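You operate a simulated robot arm through the tools that you are given. There is no shell and no other tool.

You run a simulated two-armed robot. Do the job below in one go: nothing can be reset, and whatever is moved stays where it is left.

Task
Take the lid off the lug tub and lay it down on the bail bench.

Only the result counts: the job must be done as asked and must still hold three seconds after the hand-in. Knocking over, shifting, dropping, spilling or breaking anything else fails it. A push-on lid holds only when it is set on centred and level and pressed home; a screw cap is set on level and turned clockwise until tight.

Robot
Two 7-joint arms with two-finger grippers on one trunk, on a base that moves. Base frame: it is fixed to the floor where the robot stands at the start and does not move with it; the origin is under the middle of the robot, x ahead of it, y to its left, z up; the surface under the hand at the start is at about z = 0.85. Units: m, degrees, N and s.
The left shoulder is at the start at [0.078, 0.151, 0.963], the right one opposite. With the tool pointing down near the work surface each hand reaches from about 0.1 to 0.78 m from the robot's upright axis, wherever it stands, measured 20 degrees to its own side. Places, roughly: lug tub (9x9x15 cm) [0.5, 0.1, 0.9]. Payload 2.54 kg a hand.
The TCP of each hand is the grasp point between the finger pads, 0.03 m short of the fingertips. In the tool frame z runs along the fingers and y along their closing line. The gripper opens to 0.116 m; its body begins 0.095 m behind the TCP.
Orientation is that of the tool frame in the base frame, as a unit quaternion [w, x, y, z]. With the fingers straight down and closing along the base's y, the tool's x points along the base's -x, its y along +y and its z along -z.

Tools
- The arms move only by the tool move_arm. It takes "left_increments", "right_increments" or both (then of equal length, played together; a hand with none holds still); each is a list of rows, each a list of 7 numbers: the closure, from 0 (fully open) to 1 (shut), then the shift along the base's x, y, z in m, then the turn, a rotation vector about the base's x, y, z in degrees. In form: [[hand, tx, ty, tz, ax, ay, az], ...]. A call has 1 to 20 rows; each row shifts and turns the commanded pose from where the row before left it. A row lasts 0.2 s, in which the tool goes at most 0.05 m and 8.6 degrees; a call with a longer step from one row to the next is refused whole, and so is a gripper value outside its range. Where a pose cannot be reached the arm comes as near as it can. A force on the tool above 40 N (or 10 N above the force at the start of the call, whichever is more), or a blocked arm, ends the call early, and 0.2 s more pass. The fingers move at their own pace (about 0.072 m/s each) and stop on an object; they squeeze with about 27 N. The grip force told is the motor's: it shows also when the fingers shut on nothing. Time passes only in rows, and 0.2 s behind the last, so rows that do not move let the fingers close. It gives the time, the measured TCP pose, the force on the tool (base axes), the opening and the grip force at its end, in the units of the frame above (readings bear some noise), with the torque about the TCP (base axes, N m) and any sound that the robot's microphone picked up.
- Cameras (640 x 400 px; columns grow to the right, rows downward): "scene" is now at [0.159, -0.0031, 1.1284]; the picture's right is [-0.04, -1.00, 0.00], its down [-0.10, 0.00, -0.99] and it looks along [0.99, -0.04, -0.10] (base axes); focal length 214 px, centre (320, 200). "left" rides on the left gripper at [0.069, 0.015, -0.122] in its tool frame; the picture's right is [-0.22, 0.98, 0.00], its down [-0.83, -0.18, -0.53] and it looks along [-0.52, -0.11, 0.85] (tool axes); focal length 251 px, centre (320, 200). "right" rides on the right gripper at [0.069, -0.015, -0.122] in its tool frame; the picture's right is [0.21, 0.98, 0.00], its down [-0.83, 0.18, -0.53] and it looks along [-0.52, 0.11, 0.85] (tool axes); focal length 251 px, centre (320, 200). There is no depth. A picture from a camera that has moved, and an enlarged one, comes with that camera's place and axes in the base frame and with its lens.
- grab_frame(camera): a new picture of that camera. No time passes.
- raise_lower(by): slides the trunk up (or, below 0, down) by that many m; the arms and the scene camera ride with it, the base frame stays. It gives what a move gives, with no picture.
- base_move(legs): drives the robot by 1 to 6 legs, each [ahead, left, turn to the left] in m, m and degrees, along the robot's own axes; the way and the turn of a leg run together, so that a leg with both is an arc; at most 1.5 m and 180 degrees a leg. The arms and the cameras ride along, it lands a little off, and it stops where it bumps. It gives what a move gives.
- pan_tilt(pan, tilt): turns the head with the scene camera to pan (to the left, within 80 degrees either way) and tilt (down, from -29 to 69), counted from straight ahead of the robot. It gives what a move gives.
- close_up(camera, box): a new picture of the part [left, top, right, bottom] of that camera's present view, enlarged. No time passes.
- sign_off(): hands the job in; it is judged then, once.

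Places have to be worked out from the pictures, the camera data and where the tool is seen. Open the grippers and draw the arms clear of the work before you hand the job in, unless the task says otherwise.

The tools are called after ">>>" as a command line: name --argument value ..., lists and objects as JSON in quotes. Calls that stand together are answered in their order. move_arm: Moves the arms, as the interface text tells. Its arguments: {"type":"object","properties":{"left_increments":{"type":"array","items":{"type":"array","items":{"type":"number"}}},"right_increments":{"type":"array","items":{"type":"array","items":{"type":"number"}}}},"required":[]} The other tools are called the same way: raise_lower (by) moves the trunk up or down; base_move (legs) drives the base; pan_tilt (pan, tilt) turns the head that bears the scene camera; grab_frame (camera) takes a picture; close_up (camera, box) takes an enlarged picture of a part of a camera's view; sign_off () hands the job in.

At the start:

```text
t: 0.0
left_ee_pos: [0.3871, 0.1244, 1.1881]
left_tool_rot: [0.001, -0.002, 1.0, -0.001]
left_contact_force: [-0.3, -1.0, 0.2]
left_moment: [0.01, 0.0, 0.0]
left_grip_width: 0.1158
left_grip_force: 0.1
right_ee_pos: [0.4249, -0.2266, 1.1786]
right_tool_rot: [0.001, 0.0, 1.0, 0.0]
right_contact_force: [0.2, -0.3, 0.1]
right_moment: [0.03, 0.0, 0.04]
right_grip_width: 0.1158
right_grip_force: 0.0
trunk travel left (down, up): [-0.2, 0.089]
robot x, y, heading: [-0.0014, -0.0007, 0.4]
head pan, tilt (commanded): [-2.5, 5.9]
```

scene: 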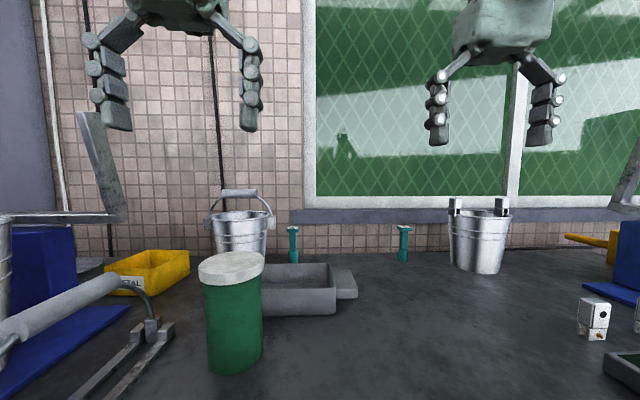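
right: 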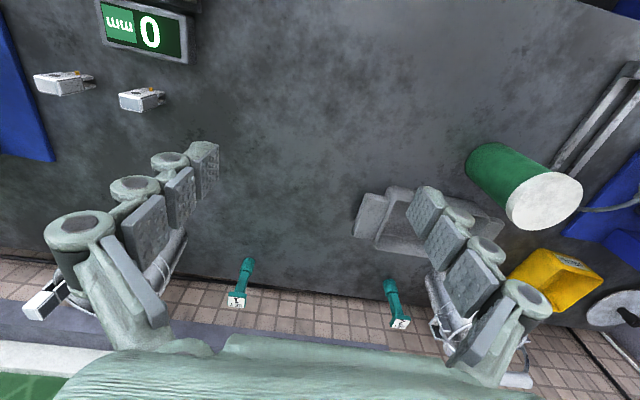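
left: 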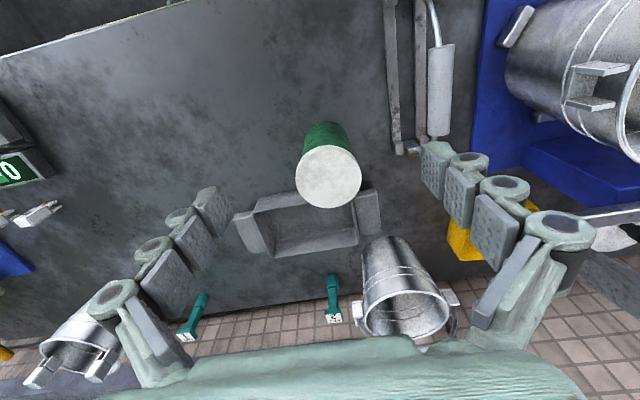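

The green tub with a pale lid stands in front of the robot near [0.5, 0.1]. First I look closer at the tub and around the scene to find out which surface is the "bail bench".

>>> close_up --camera "scene" --box '[160, 220, 360, 400]'

>>> close_up --camera "left" --box '[230, 100, 430, 260]'

>>> pan_tilt --pan 0 --tilt 40

>>> grab_frame --camera "scene"

```text
2.22 times, centred on (260, 310) of scene
camera zoom: at [0.159, -0.0031, 1.1284], right [-0.04, -1.0, 0.0], down [-0.1, 0.0, -0.99], along [0.99, -0.04, -0.1], focal length 477 px, centre (453, -44)
```

zoom: 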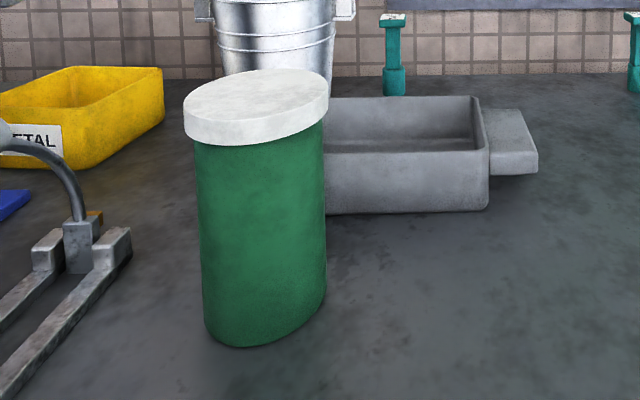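

```text
2.50 times, centred on (330, 180) of left
camera zoom: at [0.3196, 0.1382, 1.3085], right [0.21, 0.98, 0.0], down [0.83, -0.18, 0.53], along [0.52, -0.12, -0.85], focal length 629 px, centre (295, 250)
```

zoom: 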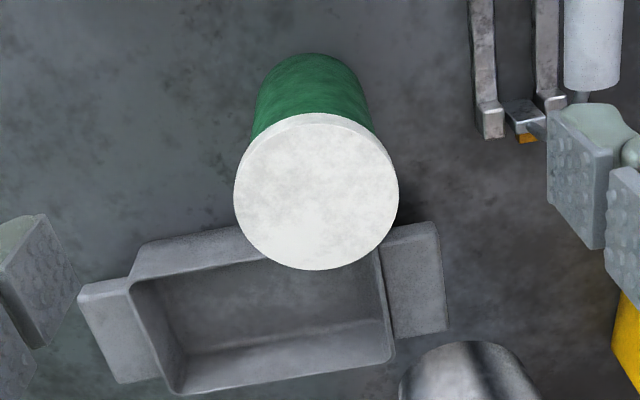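

```text
t: 1.0
left_ee_pos: [0.3882, 0.1246, 1.1873]
left_tool_rot: [0.0, -0.001, 1.0, -0.001]
left_contact_force: [-0.2, -0.1, 0.1]
left_moment: [0.03, 0.0, 0.02]
left_grip_width: 0.1158
left_grip_force: 0.0
right_ee_pos: [0.4247, -0.227, 1.179]
right_tool_rot: [0.001, 0.0, 1.0, -0.001]
right_contact_force: [0.0, -0.1, -0.1]
right_moment: [0.03, 0.01, -0.02]
right_grip_width: 0.1159
right_grip_force: 0.1
trunk travel left (down, up): [-0.2, 0.089]
robot x, y, heading: [0.0033, 0.0012, -0.5]
head pan, tilt (commanded): [0.0, 40.0]
```

```text
taken
camera scene: at [0.152, 0.0008, 1.0742], right [0.0, -1.0, 0.0], down [-0.64, 0.0, -0.77], along [0.77, 0.0, -0.64], focal length 214 px, centre (320, 200)
```

scene: 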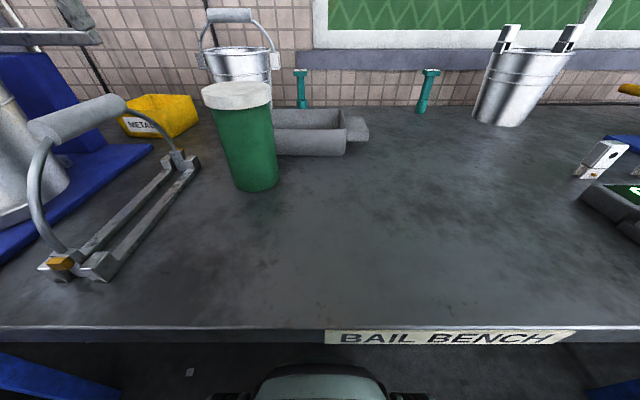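

The front edge of the table reads "BAIL BENCH", so the lid goes on this table. By triangulation the lid top is at about [0.47, 0.115, 1.00]; I look closer to judge whether it is a push-on lid or a screw cap.

>>> close_up --camera "scene" --box '[180, 60, 300, 135]'

>>> close_up --camera "scene" --box '[180, 70, 300, 210]'

>>> close_up --camera "right" --box '[440, 120, 620, 250]'

>>> grab_frame --camera "left"

```text
5.33 times, centred on (240, 98) of scene
camera zoom: at [0.152, 0.0008, 1.0742], right [0.0, -1.0, 0.0], down [-0.64, 0.0, -0.77], along [0.77, 0.0, -0.64], focal length 1144 px, centre (747, 747)
```

zoom: 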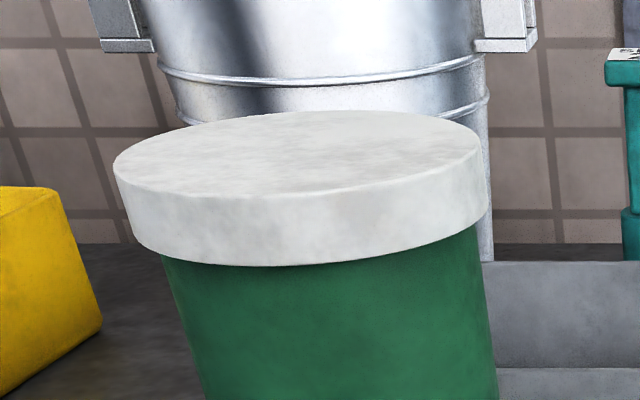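

```text
2.86 times, centred on (240, 140) of scene
camera zoom: at [0.152, 0.0008, 1.0742], right [0.0, -1.0, 0.0], down [-0.64, 0.0, -0.77], along [0.77, 0.0, -0.64], focal length 613 px, centre (549, 371)
```

zoom: 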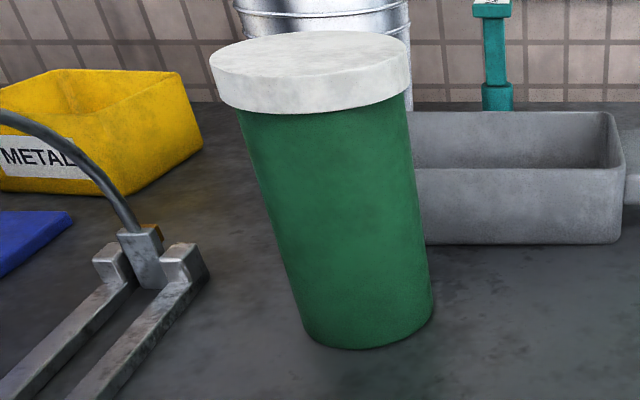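

```text
3.08 times, centred on (530, 185) of right
camera zoom: at [0.3557, -0.242, 1.3002], right [-0.21, 0.98, 0.0], down [0.83, 0.18, 0.53], along [0.52, 0.11, -0.84], focal length 774 px, centre (-326, 246)
```

zoom: 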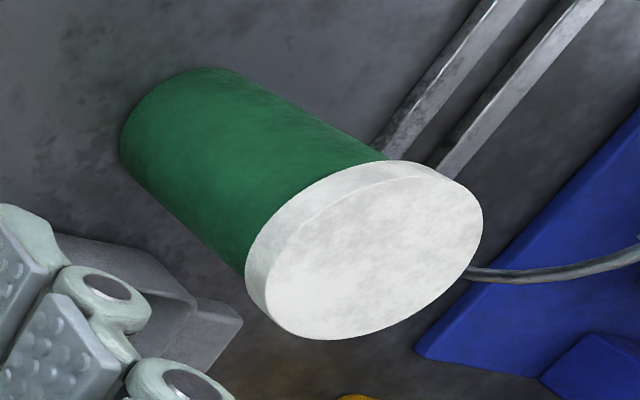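

```text
taken
camera left: at [0.3196, 0.1382, 1.3085], right [0.21, 0.98, 0.0], down [0.83, -0.18, 0.53], along [0.52, -0.12, -0.85], focal length 251 px, centre (320, 200)
```

left: 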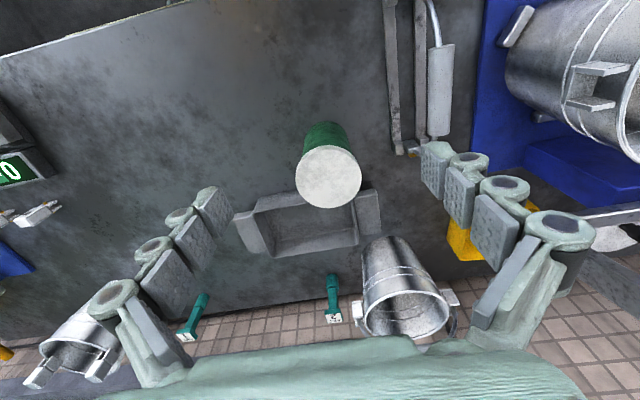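

The lid is a plain smooth disc about 9 cm across and 2 cm thick, so I can't tell its type yet. I will hold the tub with the right hand while the left works the lid. I back the base 0.15 m first so both arms have room in front of the tub.

>>> base_move --legs '[[-0.15, 0, 0]]'

>>> pan_tilt --pan 5 --tilt 25

>>> grab_frame --camera "scene"

>>> grab_frame --camera "left"

>>> grab_frame --camera "right"

```text
t: 2.4
left_ee_pos: [0.2396, 0.125, 1.1885]
left_tool_rot: [0.0, -0.002, 1.0, -0.001]
left_contact_force: [0.0, 0.6, -1.1]
left_moment: [-0.01, -0.05, -0.01]
left_grip_width: 0.1161
left_grip_force: 0.0
right_ee_pos: [0.2771, -0.2246, 1.1798]
right_tool_rot: [0.001, -0.002, 1.0, 0.0]
right_contact_force: [-0.9, 0.5, 0.2]
right_moment: [0.02, -0.02, 0.0]
right_grip_width: 0.116
right_grip_force: 0.2
trunk travel left (down, up): [-0.2, 0.089]
robot x, y, heading: [-0.1527, -0.0039, 0.0]
head pan, tilt (commanded): [0.0, 40.0]
```

```text
t: 3.1
left_ee_pos: [0.24, 0.1239, 1.1868]
left_tool_rot: [0.0, -0.002, 1.0, -0.001]
left_contact_force: [-0.1, 0.2, 0.9]
left_moment: [0.03, 0.02, -0.01]
left_grip_width: 0.1161
left_grip_force: 0.0
right_ee_pos: [0.2772, -0.2263, 1.1792]
right_tool_rot: [0.0, -0.001, 1.0, 0.0]
right_contact_force: [-1.1, 0.0, 0.1]
right_moment: [0.0, 0.0, 0.03]
right_grip_width: 0.1162
right_grip_force: 0.0
trunk travel left (down, up): [-0.2, 0.089]
robot x, y, heading: [-0.1499, -0.0005, 0.3]
head pan, tilt (commanded): [5.0, 25.0]
```

```text
taken
camera scene: at [0.0103, 0.0091, 1.0974], right [0.09, -1.0, 0.0], down [-0.42, -0.04, -0.91], along [0.9, 0.08, -0.42], focal length 214 px, centre (320, 200)
```

scene: 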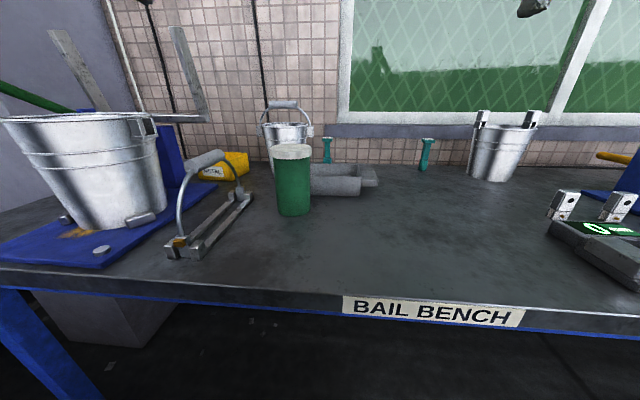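

```text
taken
camera left: at [0.1707, 0.139, 1.3085], right [0.21, 0.98, 0.0], down [0.83, -0.18, 0.53], along [0.52, -0.11, -0.85], focal length 251 px, centre (320, 200)
```

left: 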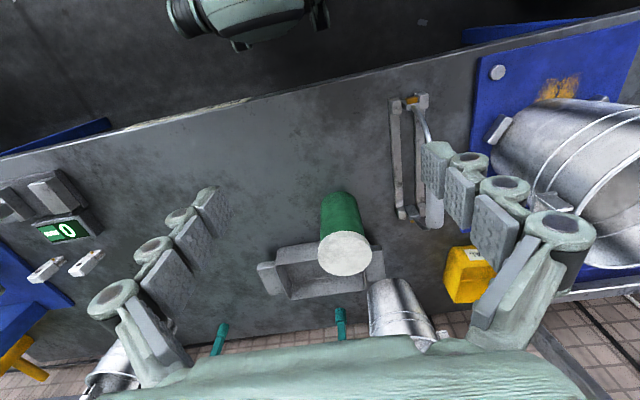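

```text
taken
camera right: at [0.208, -0.2411, 1.3002], right [-0.22, 0.98, 0.0], down [0.82, 0.18, 0.53], along [0.52, 0.12, -0.84], focal length 251 px, centre (320, 200)
```

right: 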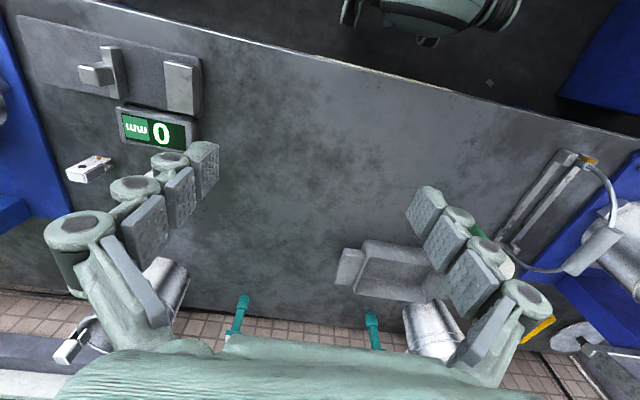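

The base backed up cleanly and nothing moved. Now I bring the left hand over the lid, with the fingertips well above it, so its camera can measure the lid position.

>>> move_arm --left_increments '[[0, 0.039, -0.0017, -0.008, 0, 0, 0], [0, 0.039, -0.0017, -0.008, 0, 0, 0], [0, 0.039, -0.0017, -0.008, 0, 0, 0], [0, 0.039, -0.0017, -0.008, 0, 0, 0], [0, 0.039, -0.0017, -0.008, 0, 0, 0], [0, 0.038, -0.0015, -0.007, 0, 0, 0], [0, 0, 0, 0, 0, 0, 0]]'

>>> grab_frame --camera "left"

>>> grab_frame --camera "scene"

>>> close_up --camera "scene" --box '[230, 120, 350, 220]'

```text
t: 4.7
left_ee_pos: [0.4696, 0.1171, 1.1371]
left_tool_rot: [0.003, -0.001, 1.0, -0.002]
left_contact_force: [0.3, -0.1, 0.7]
left_moment: [-0.01, 0.01, 0.01]
left_grip_width: 0.1161
left_grip_force: 0.2
left hand out of reach, approached as far as the arm can: row 6
right_ee_pos: [0.2758, -0.2244, 1.178]
right_tool_rot: [0.001, -0.001, 1.0, 0.0]
right_contact_force: [-0.7, 0.5, 1.3]
right_moment: [0.03, -0.01, 0.0]
right_grip_width: 0.1159
right_grip_force: 0.0
trunk travel left (down, up): [-0.2, 0.089]
robot x, y, heading: [-0.1467, 0.0059, 0.3]
head pan, tilt (commanded): [5.0, 25.0]
```

```text
taken
camera left: at [0.3998, 0.1308, 1.2572], right [0.21, 0.98, 0.0], down [0.82, -0.18, 0.54], along [0.53, -0.11, -0.84], focal length 251 px, centre (320, 200)
```

left: 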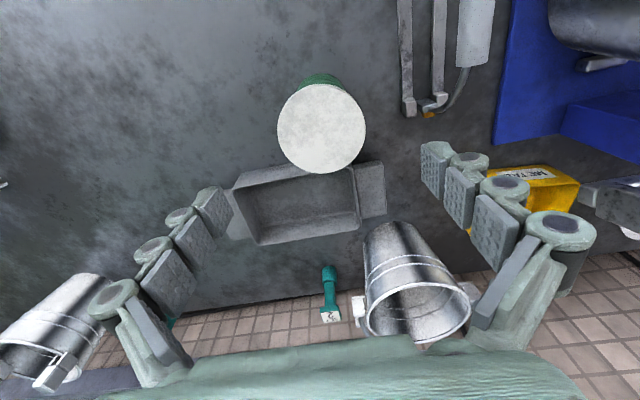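

```text
taken
camera scene: at [0.01, 0.0091, 1.0975], right [0.09, -1.0, 0.0], down [-0.42, -0.04, -0.91], along [0.9, 0.08, -0.42], focal length 214 px, centre (320, 200)
```

scene: 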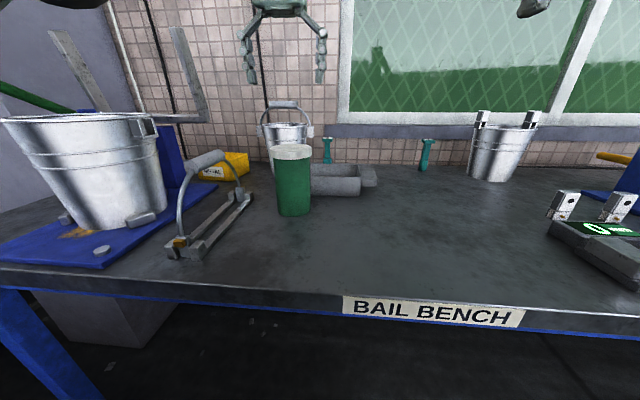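

```text
4.00 times, centred on (290, 170) of scene
camera zoom: at [0.01, 0.0091, 1.0975], right [0.09, -1.0, 0.0], down [-0.42, -0.04, -0.91], along [0.9, 0.08, -0.42], focal length 858 px, centre (440, 320)
```

zoom: 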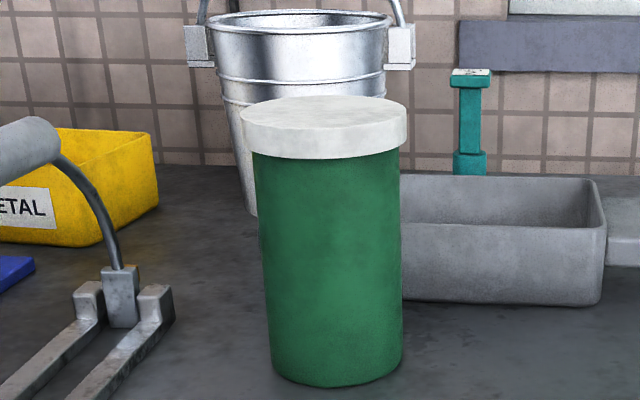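

The lid centre comes out at about [0.476, 0.116], its top at z = 1.00, and its rim is about 1.7 cm thick. The left arm was at its reach limit at this height, so I raise the trunk for more reach.

>>> raise_lower --by 0.06

>>> base_move --legs '[[0.03, 0, 0]]'

```text
t: 5.7
left_ee_pos: [0.4704, 0.1168, 1.1949]
left_tool_rot: [0.002, -0.002, 1.0, -0.001]
left_contact_force: [0.5, -0.4, -1.0]
left_moment: [-0.02, 0.01, 0.03]
left_grip_width: 0.1163
left_grip_force: 0.1
right_ee_pos: [0.2763, -0.2267, 1.2397]
right_tool_rot: [-0.001, -0.001, 1.0, -0.001]
right_contact_force: [-0.8, 0.0, -0.1]
right_moment: [0.01, 0.03, -0.04]
right_grip_width: 0.1159
right_grip_force: 0.0
trunk travel left (down, up): [-0.26, 0.029]
robot x, y, heading: [-0.1492, -0.003, 0.5]
head pan, tilt (commanded): [5.0, 25.0]
```

```text
t: 6.6
left_ee_pos: [0.5003, 0.1178, 1.1943]
left_tool_rot: [0.002, -0.003, 1.0, -0.001]
left_contact_force: [0.0, -0.5, -1.4]
left_moment: [0.01, 0.06, 0.0]
left_grip_width: 0.116
left_grip_force: 0.0
right_ee_pos: [0.3075, -0.2245, 1.2379]
right_tool_rot: [0.0, -0.002, 1.0, 0.0]
right_contact_force: [0.4, -0.4, 0.7]
right_moment: [0.02, 0.04, -0.03]
right_grip_width: 0.1159
right_grip_force: 0.1
trunk travel left (down, up): [-0.26, 0.029]
robot x, y, heading: [-0.1203, 0.0051, 0.3]
head pan, tilt (commanded): [5.0, 25.0]
```

Now I align the left hand above the lid again, and at the same time tilt the right hand forward (60 degrees about the base y) while lowering it to about [0.38, -0.20, 1.08] over the free bench.

>>> move_arm --left_increments '[[0, -0.008, 0, -0.012, 0, 0, 0], [0, -0.008, -0.001, -0.012, 0, 0, 0], [0, -0.008, 0, -0.012, 0, 0, 0], [0, 0, 0, -0.012, 0, 0, 0], [0, 0, 0, 0, 0, 0, 0], [0, 0, 0, 0, 0, 0, 0], [0, 0, 0, 0, 0, 0, 0], [0, 0, 0, 0, 0, 0, 0], [0, 0, 0, 0, 0, 0, 0]]' --right_increments '[[0, 0.009, 0.003, -0.02, 0, -7.5, 0], [0, 0.009, 0.003, -0.02, 0, -7.5, 0], [0, 0.009, 0.003, -0.02, 0, -7.5, 0], [0, 0.009, 0.003, -0.02, 0, -7.5, 0], [0, 0.009, 0.003, -0.02, 0, -7.5, 0], [0, 0.009, 0.003, -0.02, 0, -7.5, 0], [0, 0.009, 0.003, -0.02, 0, -7.5, 0], [0, 0.009, 0.003, -0.02, 0, -7.5, 0], [0, 0, 0, 0, 0, 0, 0]]'

>>> grab_frame --camera "scene"

>>> grab_frame --camera "right"

>>> grab_frame --camera "left"

```text
t: 8.6
left_ee_pos: [0.4745, 0.1162, 1.1474]
left_tool_rot: [0.002, -0.003, 1.0, -0.001]
left_contact_force: [-0.4, 0.3, -0.7]
left_moment: [-0.01, -0.02, 0.02]
left_grip_width: 0.1162
left_grip_force: 0.0
right_ee_pos: [0.3801, -0.2009, 1.0792]
right_tool_rot: [0.501, 0.0, 0.865, -0.001]
right_contact_force: [-0.5, 0.2, -0.3]
right_moment: [-0.02, -0.01, 0.02]
right_grip_width: 0.1157
right_grip_force: 0.0
trunk travel left (down, up): [-0.26, 0.029]
robot x, y, heading: [-0.117, -0.0015, 0.3]
head pan, tilt (commanded): [5.0, 25.0]
```

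```text
taken
camera scene: at [0.0397, 0.0093, 1.1575], right [0.09, -1.0, 0.0], down [-0.42, -0.04, -0.91], along [0.9, 0.08, -0.42], focal length 214 px, centre (320, 200)
```

scene: 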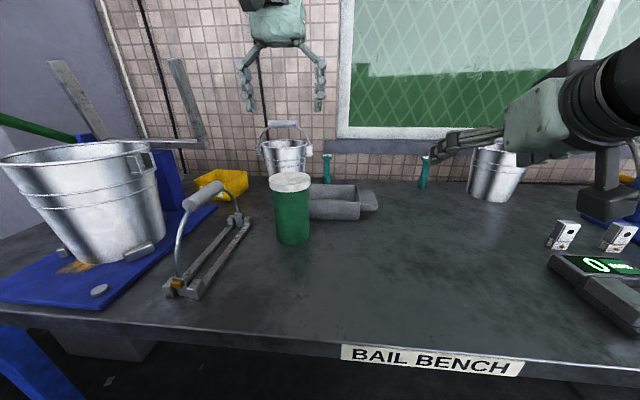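

```text
taken
camera right: at [0.2396, -0.2167, 1.0798], right [-0.11, 0.98, -0.19], down [-0.05, 0.18, 0.98], along [0.99, 0.12, 0.03], focal length 251 px, centre (320, 200)
```

right: 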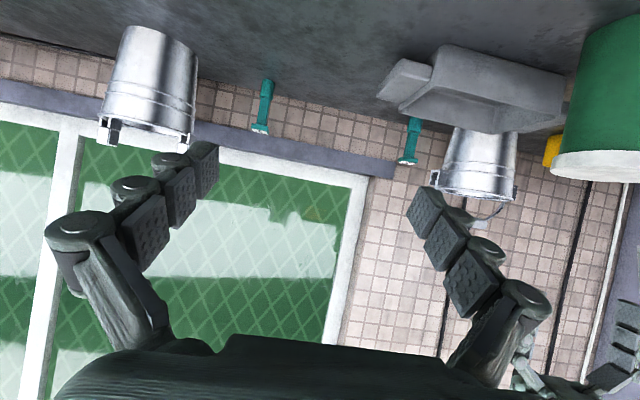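

```text
taken
camera left: at [0.4055, 0.1306, 1.2685], right [0.21, 0.98, 0.0], down [0.82, -0.18, 0.54], along [0.53, -0.11, -0.84], focal length 251 px, centre (320, 200)
```

left: 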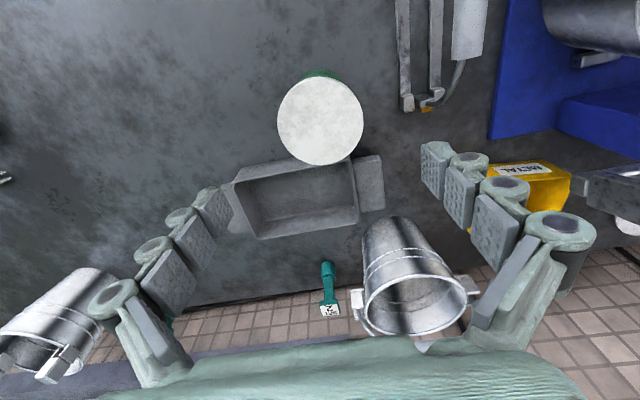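

Both hands reached their poses. Next I yaw the right hand 40 degrees to the left and move it toward a pre-grasp point on the robot side of the tub, staying high and short of it for a check.

>>> move_arm --right_increments '[[0, -0.01, 0.0242, -0.0158, 0, 0, 8], [0, -0.01, 0.0242, -0.0158, 0, 0, 8], [0, -0.01, 0.0242, -0.0158, 0, 0, 8], [0, -0.01, 0.0242, -0.0158, 0, 0, 8], [0, -0.01, 0.0242, -0.0158, 0, 0, 8], [0, 0, 0, 0, 0, 0, 0]]'

>>> grab_frame --camera "scene"

>>> grab_frame --camera "right"

```text
t: 10.0
left_ee_pos: [0.4748, 0.1175, 1.1465]
left_tool_rot: [0.002, -0.003, 1.0, -0.001]
left_contact_force: [0.8, -0.9, -0.3]
left_moment: [0.0, -0.03, -0.01]
left_grip_width: 0.1158
left_grip_force: 0.0
right_ee_pos: [0.3457, -0.0802, 1.0091]
right_tool_rot: [0.47, -0.298, 0.813, 0.171]
right_contact_force: [-0.2, -0.5, 0.0]
right_moment: [0.03, -0.05, 0.03]
right_grip_width: 0.1158
right_grip_force: 0.1
right hand out of reach, approached as far as the arm can: row 2, 3, 4
trunk travel left (down, up): [-0.26, 0.029]
robot x, y, heading: [-0.1208, -0.0008, 0.1]
head pan, tilt (commanded): [5.0, 25.0]
```

```text
taken
camera scene: at [0.0395, 0.0093, 1.1575], right [0.09, -1.0, 0.0], down [-0.42, -0.04, -0.91], along [0.9, 0.08, -0.42], focal length 214 px, centre (320, 200)
```

scene: 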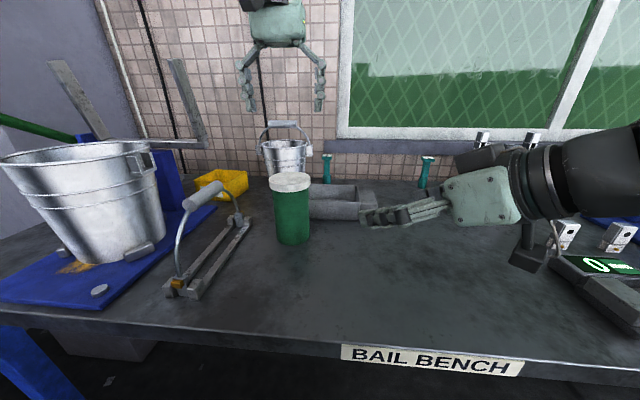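

```text
taken
camera right: at [0.2483, -0.1833, 1.0098], right [-0.71, 0.68, -0.19], down [-0.16, 0.11, 0.98], along [0.68, 0.73, 0.03], focal length 251 px, centre (320, 200)
```

right: 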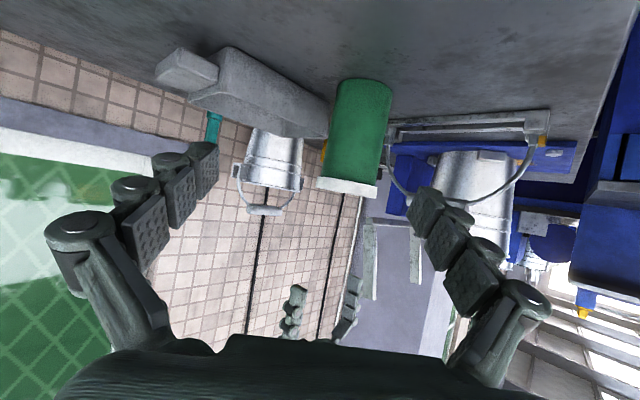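

The yaw is reached and the tub is nearly on the right gripper's centre line. I now lower the right hand to the pre-grasp about 13 cm short of the tub axis, keeping a little extra height since the commanded and measured positions differ slightly.

>>> move_arm --right_increments '[[0, 0.0065, 0.0272, -0.0225, 0, 0, 0], [0, 0.0065, 0.0272, -0.0225, 0, 0, 0], [0, 0.0065, 0.0272, -0.0225, 0, 0, 0], [0, 0.0065, 0.0272, -0.0225, 0, 0, 0], [0, 0, 0, 0, 0, 0, 0]]'

>>> grab_frame --camera "scene"

>>> grab_frame --camera "right"

>>> grab_frame --camera "left"

```text
t: 11.2
left_ee_pos: [0.4544, 0.1107, 1.162]
left_tool_rot: [0.014, 0.003, 1.0, -0.002]
left_contact_force: [-0.1, 0.4, -0.2]
left_moment: [0.01, 0.01, 0.03]
left_grip_width: 0.116
left_grip_force: 0.0
right_ee_pos: [0.3594, 0.0126, 0.9272]
right_tool_rot: [0.482, -0.288, 0.813, 0.152]
right_contact_force: [0.6, -0.6, 0.4]
right_moment: [-0.03, 0.02, 0.01]
right_grip_width: 0.1159
right_grip_force: 0.0
trunk travel left (down, up): [-0.26, 0.029]
robot x, y, heading: [-0.1229, 0.0008, -0.4]
head pan, tilt (commanded): [5.0, 25.0]
```

```text
taken
camera scene: at [0.0179, 0.0076, 1.1624], right [0.08, -1.0, 0.0], down [-0.4, -0.03, -0.92], along [0.91, 0.07, -0.4], focal length 214 px, centre (320, 200)
```

scene: 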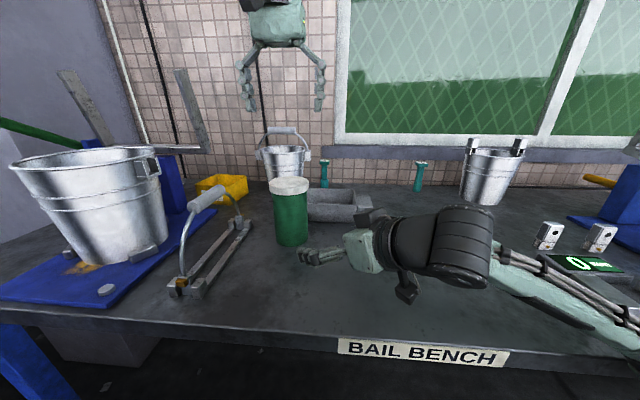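

```text
taken
camera right: at [0.2596, -0.0872, 0.9273], right [-0.68, 0.7, -0.22], down [-0.18, 0.13, 0.98], along [0.71, 0.7, 0.04], focal length 251 px, centre (320, 200)
```

right: 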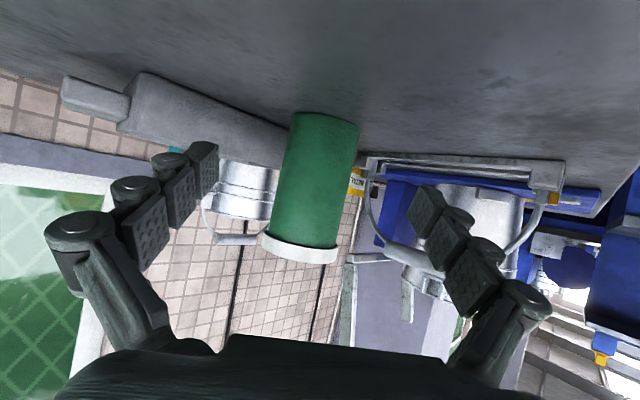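

```text
taken
camera left: at [0.3822, 0.1253, 1.2818], right [0.22, 0.98, 0.0], down [0.81, -0.18, 0.56], along [0.54, -0.12, -0.83], focal length 251 px, centre (320, 200)
```

left: 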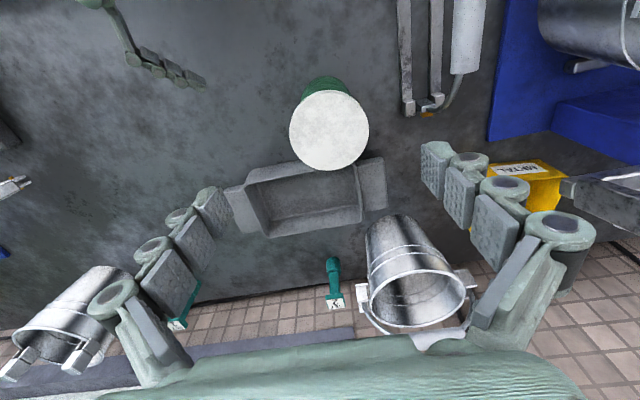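

The scene camera and the left hand shifted back about 2 cm and pitched slightly. The right forearm must be resting on the bench edge and pushing the robot. I reverse that last right-arm move straight away to relieve the contact.

>>> move_arm --right_increments '[[0, -0.0065, -0.0272, 0.0225, 0, 0, 0], [0, -0.0065, -0.0272, 0.0225, 0, 0, 0], [0, -0.0065, -0.0272, 0.0225, 0, 0, 0], [0, -0.0065, -0.0272, 0.0225, 0, 0, 0], [0, 0, 0, 0, 0, 0, 0]]'

>>> grab_frame --camera "scene"

>>> grab_frame --camera "left"

```text
t: 12.4
left_ee_pos: [0.4762, 0.1163, 1.1475]
left_tool_rot: [0.002, -0.003, 1.0, -0.001]
left_contact_force: [-0.5, -0.5, -1.3]
left_moment: [0.0, 0.01, 0.04]
left_grip_width: 0.1158
left_grip_force: 0.0
right_ee_pos: [0.3458, -0.0802, 1.0111]
right_tool_rot: [0.471, -0.297, 0.813, 0.169]
right_contact_force: [-0.1, -0.4, -0.2]
right_moment: [0.02, 0.0, 0.0]
right_grip_width: 0.1161
right_grip_force: 0.0
trunk travel left (down, up): [-0.26, 0.029]
robot x, y, heading: [-0.1177, -0.0003, 0.3]
head pan, tilt (commanded): [5.0, 25.0]
```

```text
taken
camera scene: at [0.0398, 0.0093, 1.1574], right [0.09, -1.0, 0.0], down [-0.42, -0.04, -0.91], along [0.9, 0.08, -0.42], focal length 214 px, centre (320, 200)
```

scene: 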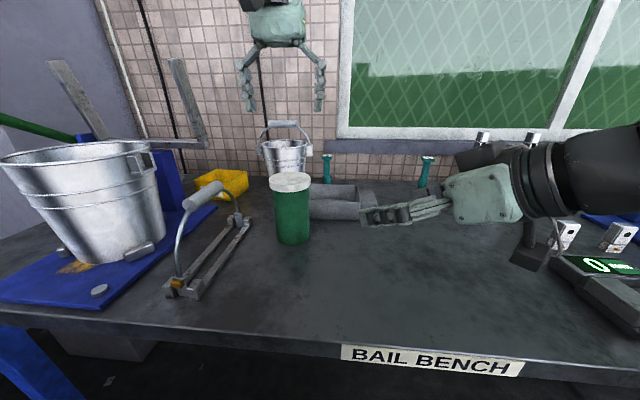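

```text
taken
camera left: at [0.4055, 0.1308, 1.2684], right [0.21, 0.98, 0.0], down [0.82, -0.18, 0.54], along [0.53, -0.11, -0.84], focal length 251 px, centre (320, 200)
```

left: 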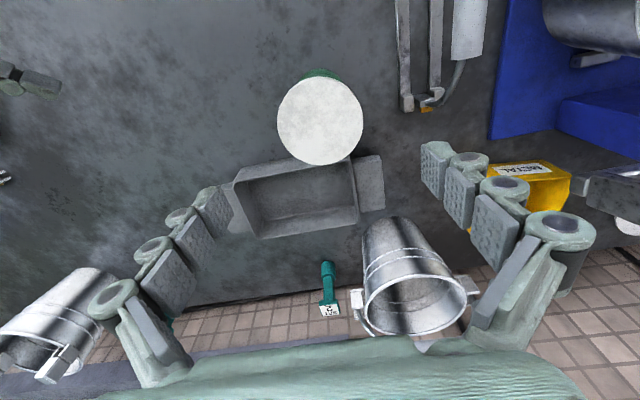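

Everything is back exactly as before, and the objects look unmoved. To keep the right elbow clear of the bench I lift the right hand, raise the trunk the last bit, then back the base up and turn it slightly right so the right shoulder sits further from the tub.

>>> move_arm --right_increments '[[0, 0, -0.02, 0.03, 0, 0, 0], [0, 0, -0.02, 0.03, 0, 0, 0], [0, 0, -0.02, 0.03, 0, 0, 0], [0, 0, 0, 0, 0, 0, 0]]'

>>> raise_lower --by 0.025

>>> base_move --legs '[[-0.1, 0.05, 0], [0, 0, -25]]'

>>> pan_tilt --pan 30 --tilt 28

>>> grab_frame --camera "scene"

>>> grab_frame --camera "left"

>>> grab_frame --camera "right"

```text
t: 13.4
left_ee_pos: [0.4749, 0.1169, 1.1465]
left_tool_rot: [0.002, -0.002, 1.0, -0.001]
left_contact_force: [0.3, 0.6, -1.2]
left_moment: [-0.01, -0.02, -0.01]
left_grip_width: 0.116
left_grip_force: 0.1
right_ee_pos: [0.3468, -0.1411, 1.1012]
right_tool_rot: [0.471, -0.297, 0.813, 0.171]
right_contact_force: [-0.8, 0.5, 0.0]
right_moment: [0.03, -0.02, -0.03]
right_grip_width: 0.1163
right_grip_force: 0.0
trunk travel left (down, up): [-0.26, 0.029]
robot x, y, heading: [-0.1208, 0.0006, 0.5]
head pan, tilt (commanded): [5.0, 25.0]
```

```text
t: 14.1
left_ee_pos: [0.4749, 0.1165, 1.172]
left_tool_rot: [0.002, -0.003, 1.0, -0.001]
left_contact_force: [0.2, -0.1, 0.1]
left_moment: [-0.02, 0.01, -0.02]
left_grip_width: 0.1162
left_grip_force: 0.0
right_ee_pos: [0.3485, -0.1411, 1.1264]
right_tool_rot: [0.47, -0.297, 0.813, 0.171]
right_contact_force: [-0.6, 0.2, 0.7]
right_moment: [0.01, 0.01, 0.0]
right_grip_width: 0.1158
right_grip_force: 0.0
trunk travel left (down, up): [-0.285, 0.004]
robot x, y, heading: [-0.1138, -0.0003, -0.0]
head pan, tilt (commanded): [5.0, 25.0]
```

```text
t: 16.6
left_ee_pos: [0.3677, -0.0963, 1.1718]
left_tool_rot: [0.002, 0.215, 0.977, -0.002]
left_contact_force: [0.4, 0.0, -0.5]
left_moment: [0.02, -0.01, -0.01]
left_grip_width: 0.1159
left_grip_force: 0.1
right_ee_pos: [0.1445, -0.2759, 1.1266]
right_tool_rot: [0.496, -0.115, 0.858, 0.066]
right_contact_force: [0.6, 0.4, 0.3]
right_moment: [0.0, 0.01, -0.01]
right_grip_width: 0.1162
right_grip_force: 0.1
trunk travel left (down, up): [-0.285, 0.004]
robot x, y, heading: [-0.2231, 0.0489, -24.4]
head pan, tilt (commanded): [5.0, 25.0]
```

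```text
t: 17.5
left_ee_pos: [0.3689, -0.0961, 1.1722]
left_tool_rot: [0.001, 0.214, 0.977, -0.001]
left_contact_force: [0.2, 0.1, -0.1]
left_moment: [-0.05, 0.0, 0.0]
left_grip_width: 0.1162
left_grip_force: 0.0
right_ee_pos: [0.1448, -0.2769, 1.1268]
right_tool_rot: [0.497, -0.114, 0.858, 0.064]
right_contact_force: [0.7, -0.8, -0.2]
right_moment: [-0.01, -0.02, -0.01]
right_grip_width: 0.1162
right_grip_force: 0.2
trunk travel left (down, up): [-0.285, 0.004]
robot x, y, heading: [-0.2146, 0.0486, -24.7]
head pan, tilt (commanded): [30.0, 28.0]
```

```text
taken
camera scene: at [-0.0671, 0.0295, 1.1776], right [0.09, -1.0, 0.0], down [-0.47, -0.04, -0.88], along [0.88, 0.08, -0.47], focal length 214 px, centre (320, 200)
```

scene: 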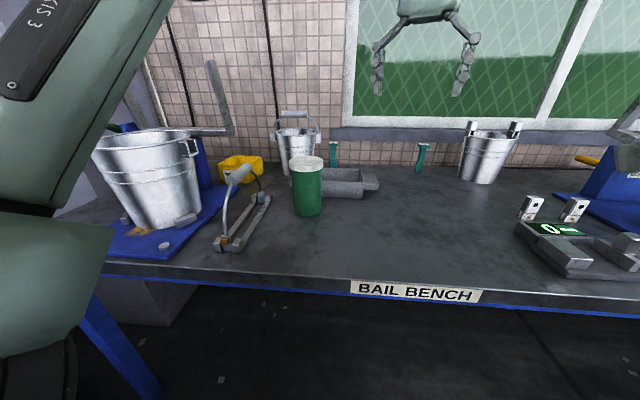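

```text
taken
camera left: at [0.3124, -0.0537, 1.2934], right [0.6, 0.8, 0.0], down [0.67, -0.51, 0.54], along [0.43, -0.33, -0.84], focal length 251 px, centre (320, 200)
```

left: 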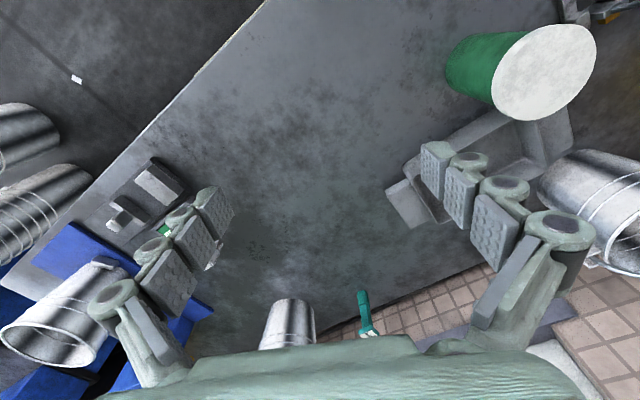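

```text
taken
camera right: at [0.0139, -0.3271, 1.1272], right [-0.36, 0.91, -0.19], down [-0.1, 0.16, 0.98], along [0.93, 0.37, 0.03], focal length 251 px, centre (320, 200)
```

right: 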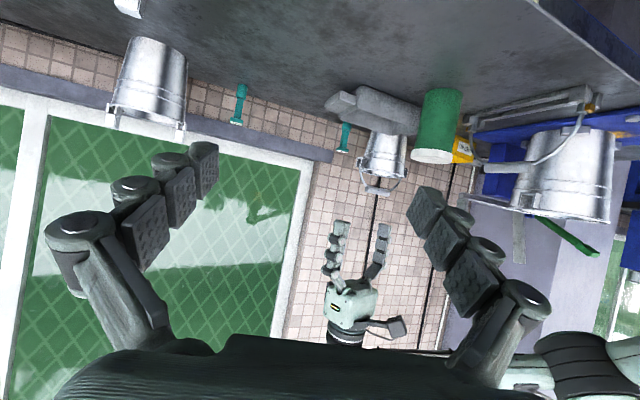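

The base is now at about [-0.22, 0.05], turned 25 degrees right, and the view is clear. I first take the left hand back over the lid, with its yaw restored so the fingers close along y. Then I bring the right hand toward the pre-grasp.

>>> move_arm --left_increments '[[0, 0.0178, 0.0354, -0.003, 0, 0, 4.1], [0, 0.0178, 0.0354, -0.003, 0, 0, 4.1], [0, 0.0178, 0.0354, -0.003, 0, 0, 4.1], [0, 0.0178, 0.0354, -0.003, 0, 0, 4.1], [0, 0.0178, 0.0354, -0.003, 0, 0, 4.1], [0, 0.0178, 0.0354, -0.003, 0, 0, 4.1], [0, 0, 0, 0, 0, 0, 0]]'

>>> move_arm --right_increments '[[0, 0.0222, 0.0324, -0.011, 0, 0, 1.7], [0, 0.0222, 0.0324, -0.011, 0, 0, 1.7], [0, 0.0222, 0.0324, -0.011, 0, 0, 1.7], [0, 0.0222, 0.0324, -0.011, 0, 0, 1.7], [0, 0.0222, 0.0324, -0.011, 0, 0, 1.7], [0, 0.0222, 0.0324, -0.011, 0, 0, 1.7], [0, 0.0222, 0.0324, -0.011, 0, 0, 1.7], [0, 0, 0, 0, 0, 0, 0]]'

>>> grab_frame --camera "scene"

>>> grab_frame --camera "left"

>>> grab_frame --camera "right"

```text
t: 19.1
left_ee_pos: [0.4741, 0.1161, 1.1541]
left_tool_rot: [0.003, 0.0, 1.0, -0.001]
left_contact_force: [0.0, -0.7, 0.0]
left_moment: [-0.01, 0.0, 0.01]
left_grip_width: 0.1159
left_grip_force: 0.0
right_ee_pos: [0.145, -0.2759, 1.1273]
right_tool_rot: [0.496, -0.115, 0.858, 0.066]
right_contact_force: [0.2, 0.2, -1.0]
right_moment: [0.0, -0.02, -0.01]
right_grip_width: 0.1159
right_grip_force: 0.0
trunk travel left (down, up): [-0.285, 0.004]
robot x, y, heading: [-0.2201, 0.0482, -25.0]
head pan, tilt (commanded): [30.0, 28.0]
```

```text
t: 20.9
left_ee_pos: [0.4733, 0.116, 1.1539]
left_tool_rot: [0.002, 0.001, 1.0, -0.001]
left_contact_force: [-0.5, 0.1, 0.1]
left_moment: [0.01, 0.03, 0.02]
left_grip_width: 0.1159
left_grip_force: 0.1
right_ee_pos: [0.3, -0.0475, 1.0495]
right_tool_rot: [0.487, -0.203, 0.842, 0.116]
right_contact_force: [-0.1, 0.0, -0.2]
right_moment: [0.0, 0.01, 0.01]
right_grip_width: 0.1159
right_grip_force: 0.1
trunk travel left (down, up): [-0.285, 0.004]
robot x, y, heading: [-0.2174, 0.0481, -24.6]
head pan, tilt (commanded): [30.0, 28.0]
```

```text
taken
camera scene: at [-0.0673, 0.0294, 1.1777], right [0.09, -1.0, 0.0], down [-0.47, -0.04, -0.88], along [0.88, 0.08, -0.47], focal length 214 px, centre (320, 200)
```

scene: 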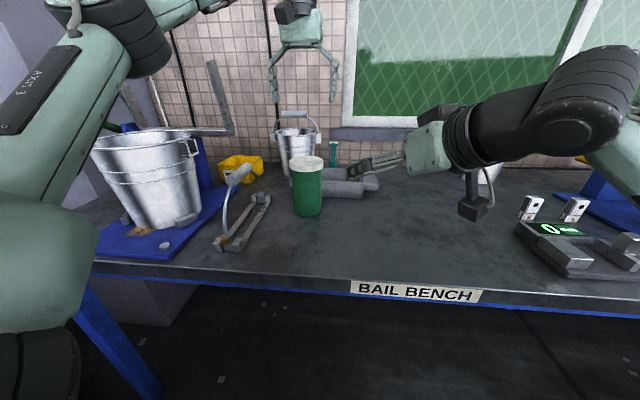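

```text
taken
camera left: at [0.4052, 0.1307, 1.2759], right [0.22, 0.98, 0.0], down [0.82, -0.18, 0.54], along [0.53, -0.12, -0.84], focal length 251 px, centre (320, 200)
```

left: 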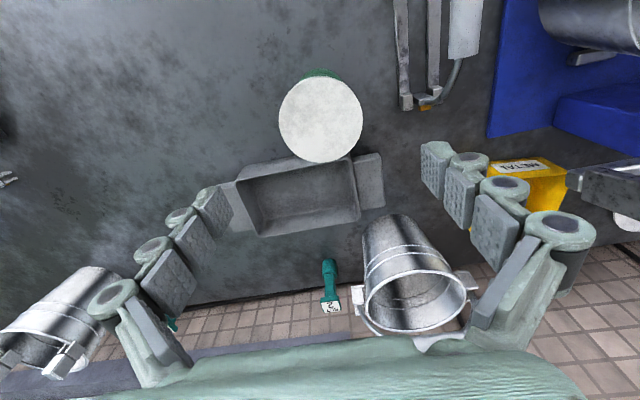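

```text
taken
camera right: at [0.1816, -0.1254, 1.0507], right [-0.54, 0.82, -0.19], down [-0.13, 0.14, 0.98], along [0.83, 0.55, 0.03], focal length 251 px, centre (320, 200)
```

right: 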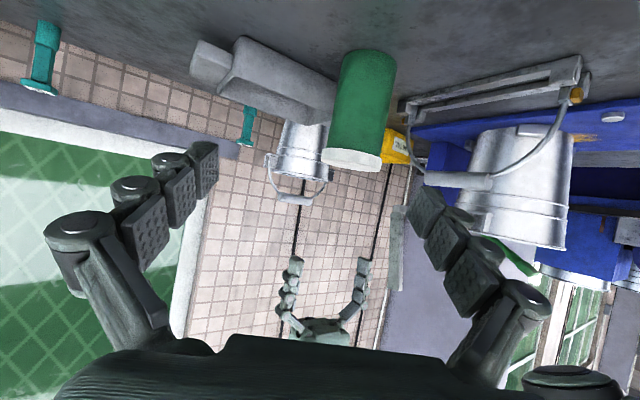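

The elbow is now high and clear, and the yaw is 27 degrees. I lower the right hand to the pre-grasp 13 cm short of the tub axis, then check again for any sign of the robot being pushed.

>>> move_arm --right_increments '[[0, 0.012, 0.021, -0.028, 0, 0, 0], [0, 0.012, 0.021, -0.028, 0, 0, 0], [0, 0.012, 0.021, -0.028, 0, 0, 0], [0, 0.012, 0.021, -0.028, 0, 0, 0], [0, 0.012, 0.021, -0.028, 0, 0, 0], [0, 0, 0, 0, 0, 0, 0]]'

>>> grab_frame --camera "scene"

>>> grab_frame --camera "right"

>>> grab_frame --camera "left"

```text
t: 22.3
left_ee_pos: [0.4743, 0.1156, 1.1545]
left_tool_rot: [0.003, 0.001, 1.0, 0.0]
left_contact_force: [-0.5, 0.3, -0.5]
left_moment: [-0.01, 0.04, -0.02]
left_grip_width: 0.1162
left_grip_force: 0.0
right_ee_pos: [0.3616, 0.0567, 0.9084]
right_tool_rot: [0.487, -0.203, 0.842, 0.115]
right_contact_force: [-0.1, -0.3, 0.1]
right_moment: [0.02, -0.02, 0.01]
right_grip_width: 0.1159
right_grip_force: 0.1
trunk travel left (down, up): [-0.285, 0.004]
robot x, y, heading: [-0.217, 0.0452, -24.8]
head pan, tilt (commanded): [30.0, 28.0]
```

```text
taken
camera scene: at [-0.0672, 0.0295, 1.1777], right [0.09, -1.0, 0.0], down [-0.47, -0.04, -0.88], along [0.88, 0.08, -0.47], focal length 214 px, centre (320, 200)
```

scene: 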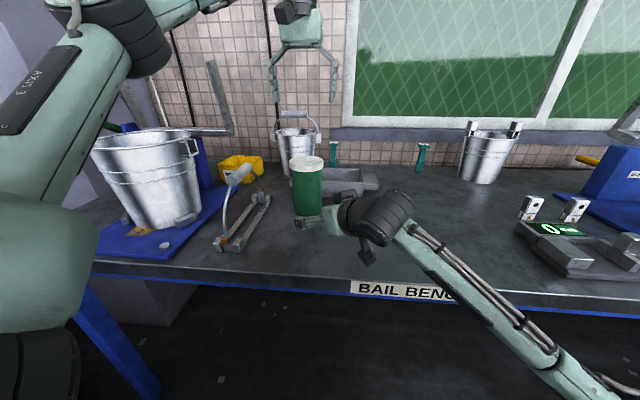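

```text
taken
camera right: at [0.2432, -0.0215, 0.9088], right [-0.54, 0.82, -0.19], down [-0.13, 0.14, 0.98], along [0.83, 0.55, 0.03], focal length 251 px, centre (320, 200)
```

right: 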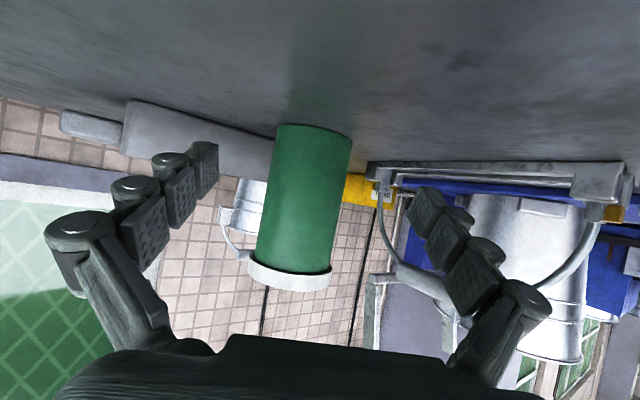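

```text
taken
camera left: at [0.4053, 0.1308, 1.2758], right [0.22, 0.98, 0.0], down [0.82, -0.18, 0.54], along [0.53, -0.12, -0.84], focal length 251 px, centre (320, 200)
```

left: 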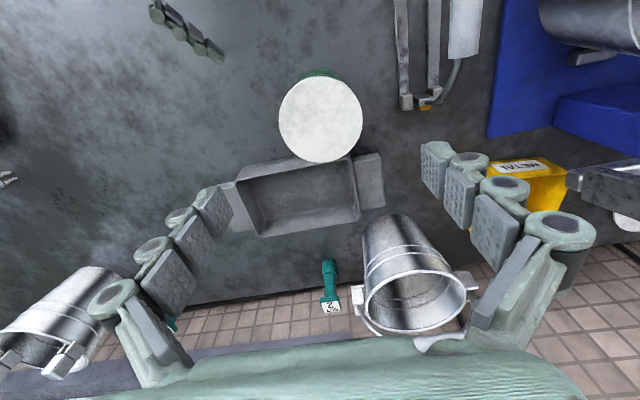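

No push this time: the camera pose is unchanged. I take a close-up from the right camera to measure the tub's lateral offset from the gripper centre line before closing in.

>>> close_up --camera "right" --box '[230, 110, 370, 300]'

>>> close_up --camera "scene" --box '[260, 140, 360, 240]'

>>> close_up --camera "left" --box '[270, 60, 370, 170]'

```text
2.11 times, centred on (300, 205) of right
camera zoom: at [0.2432, -0.0215, 0.9088], right [-0.54, 0.82, -0.19], down [-0.13, 0.14, 0.98], along [0.83, 0.55, 0.03], focal length 529 px, centre (362, 190)
```

zoom: 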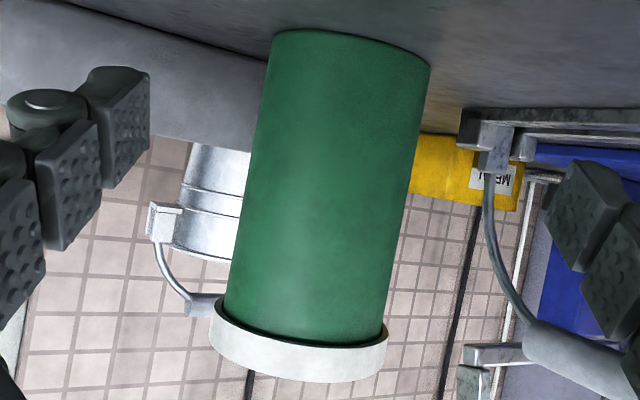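

```text
4.00 times, centred on (310, 190) of scene
camera zoom: at [-0.0672, 0.0295, 1.1777], right [0.09, -1.0, 0.0], down [-0.47, -0.04, -0.88], along [0.88, 0.08, -0.47], focal length 858 px, centre (360, 240)
```

zoom: 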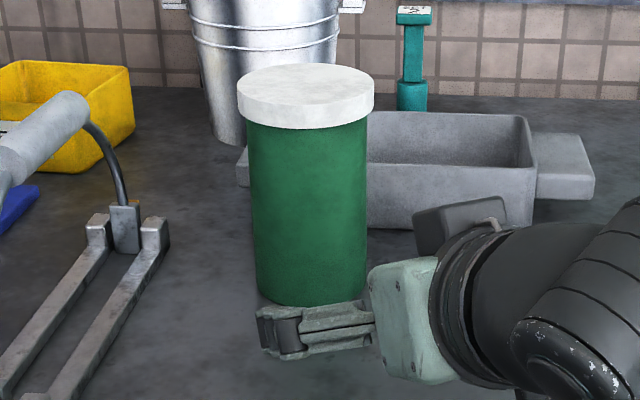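

```text
3.64 times, centred on (320, 115) of left
camera zoom: at [0.4053, 0.1308, 1.2758], right [0.22, 0.98, 0.0], down [0.82, -0.18, 0.54], along [0.53, -0.12, -0.84], focal length 914 px, centre (320, 509)
```

zoom: 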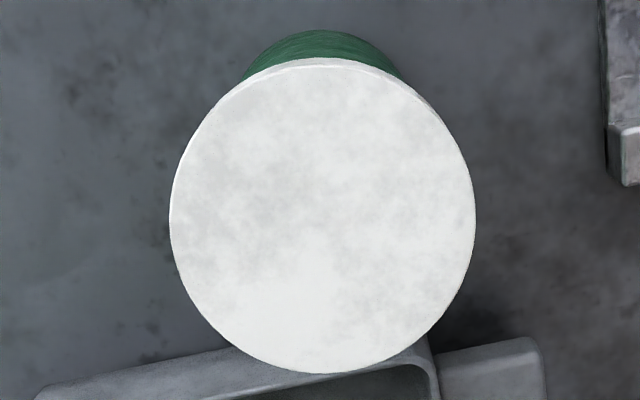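

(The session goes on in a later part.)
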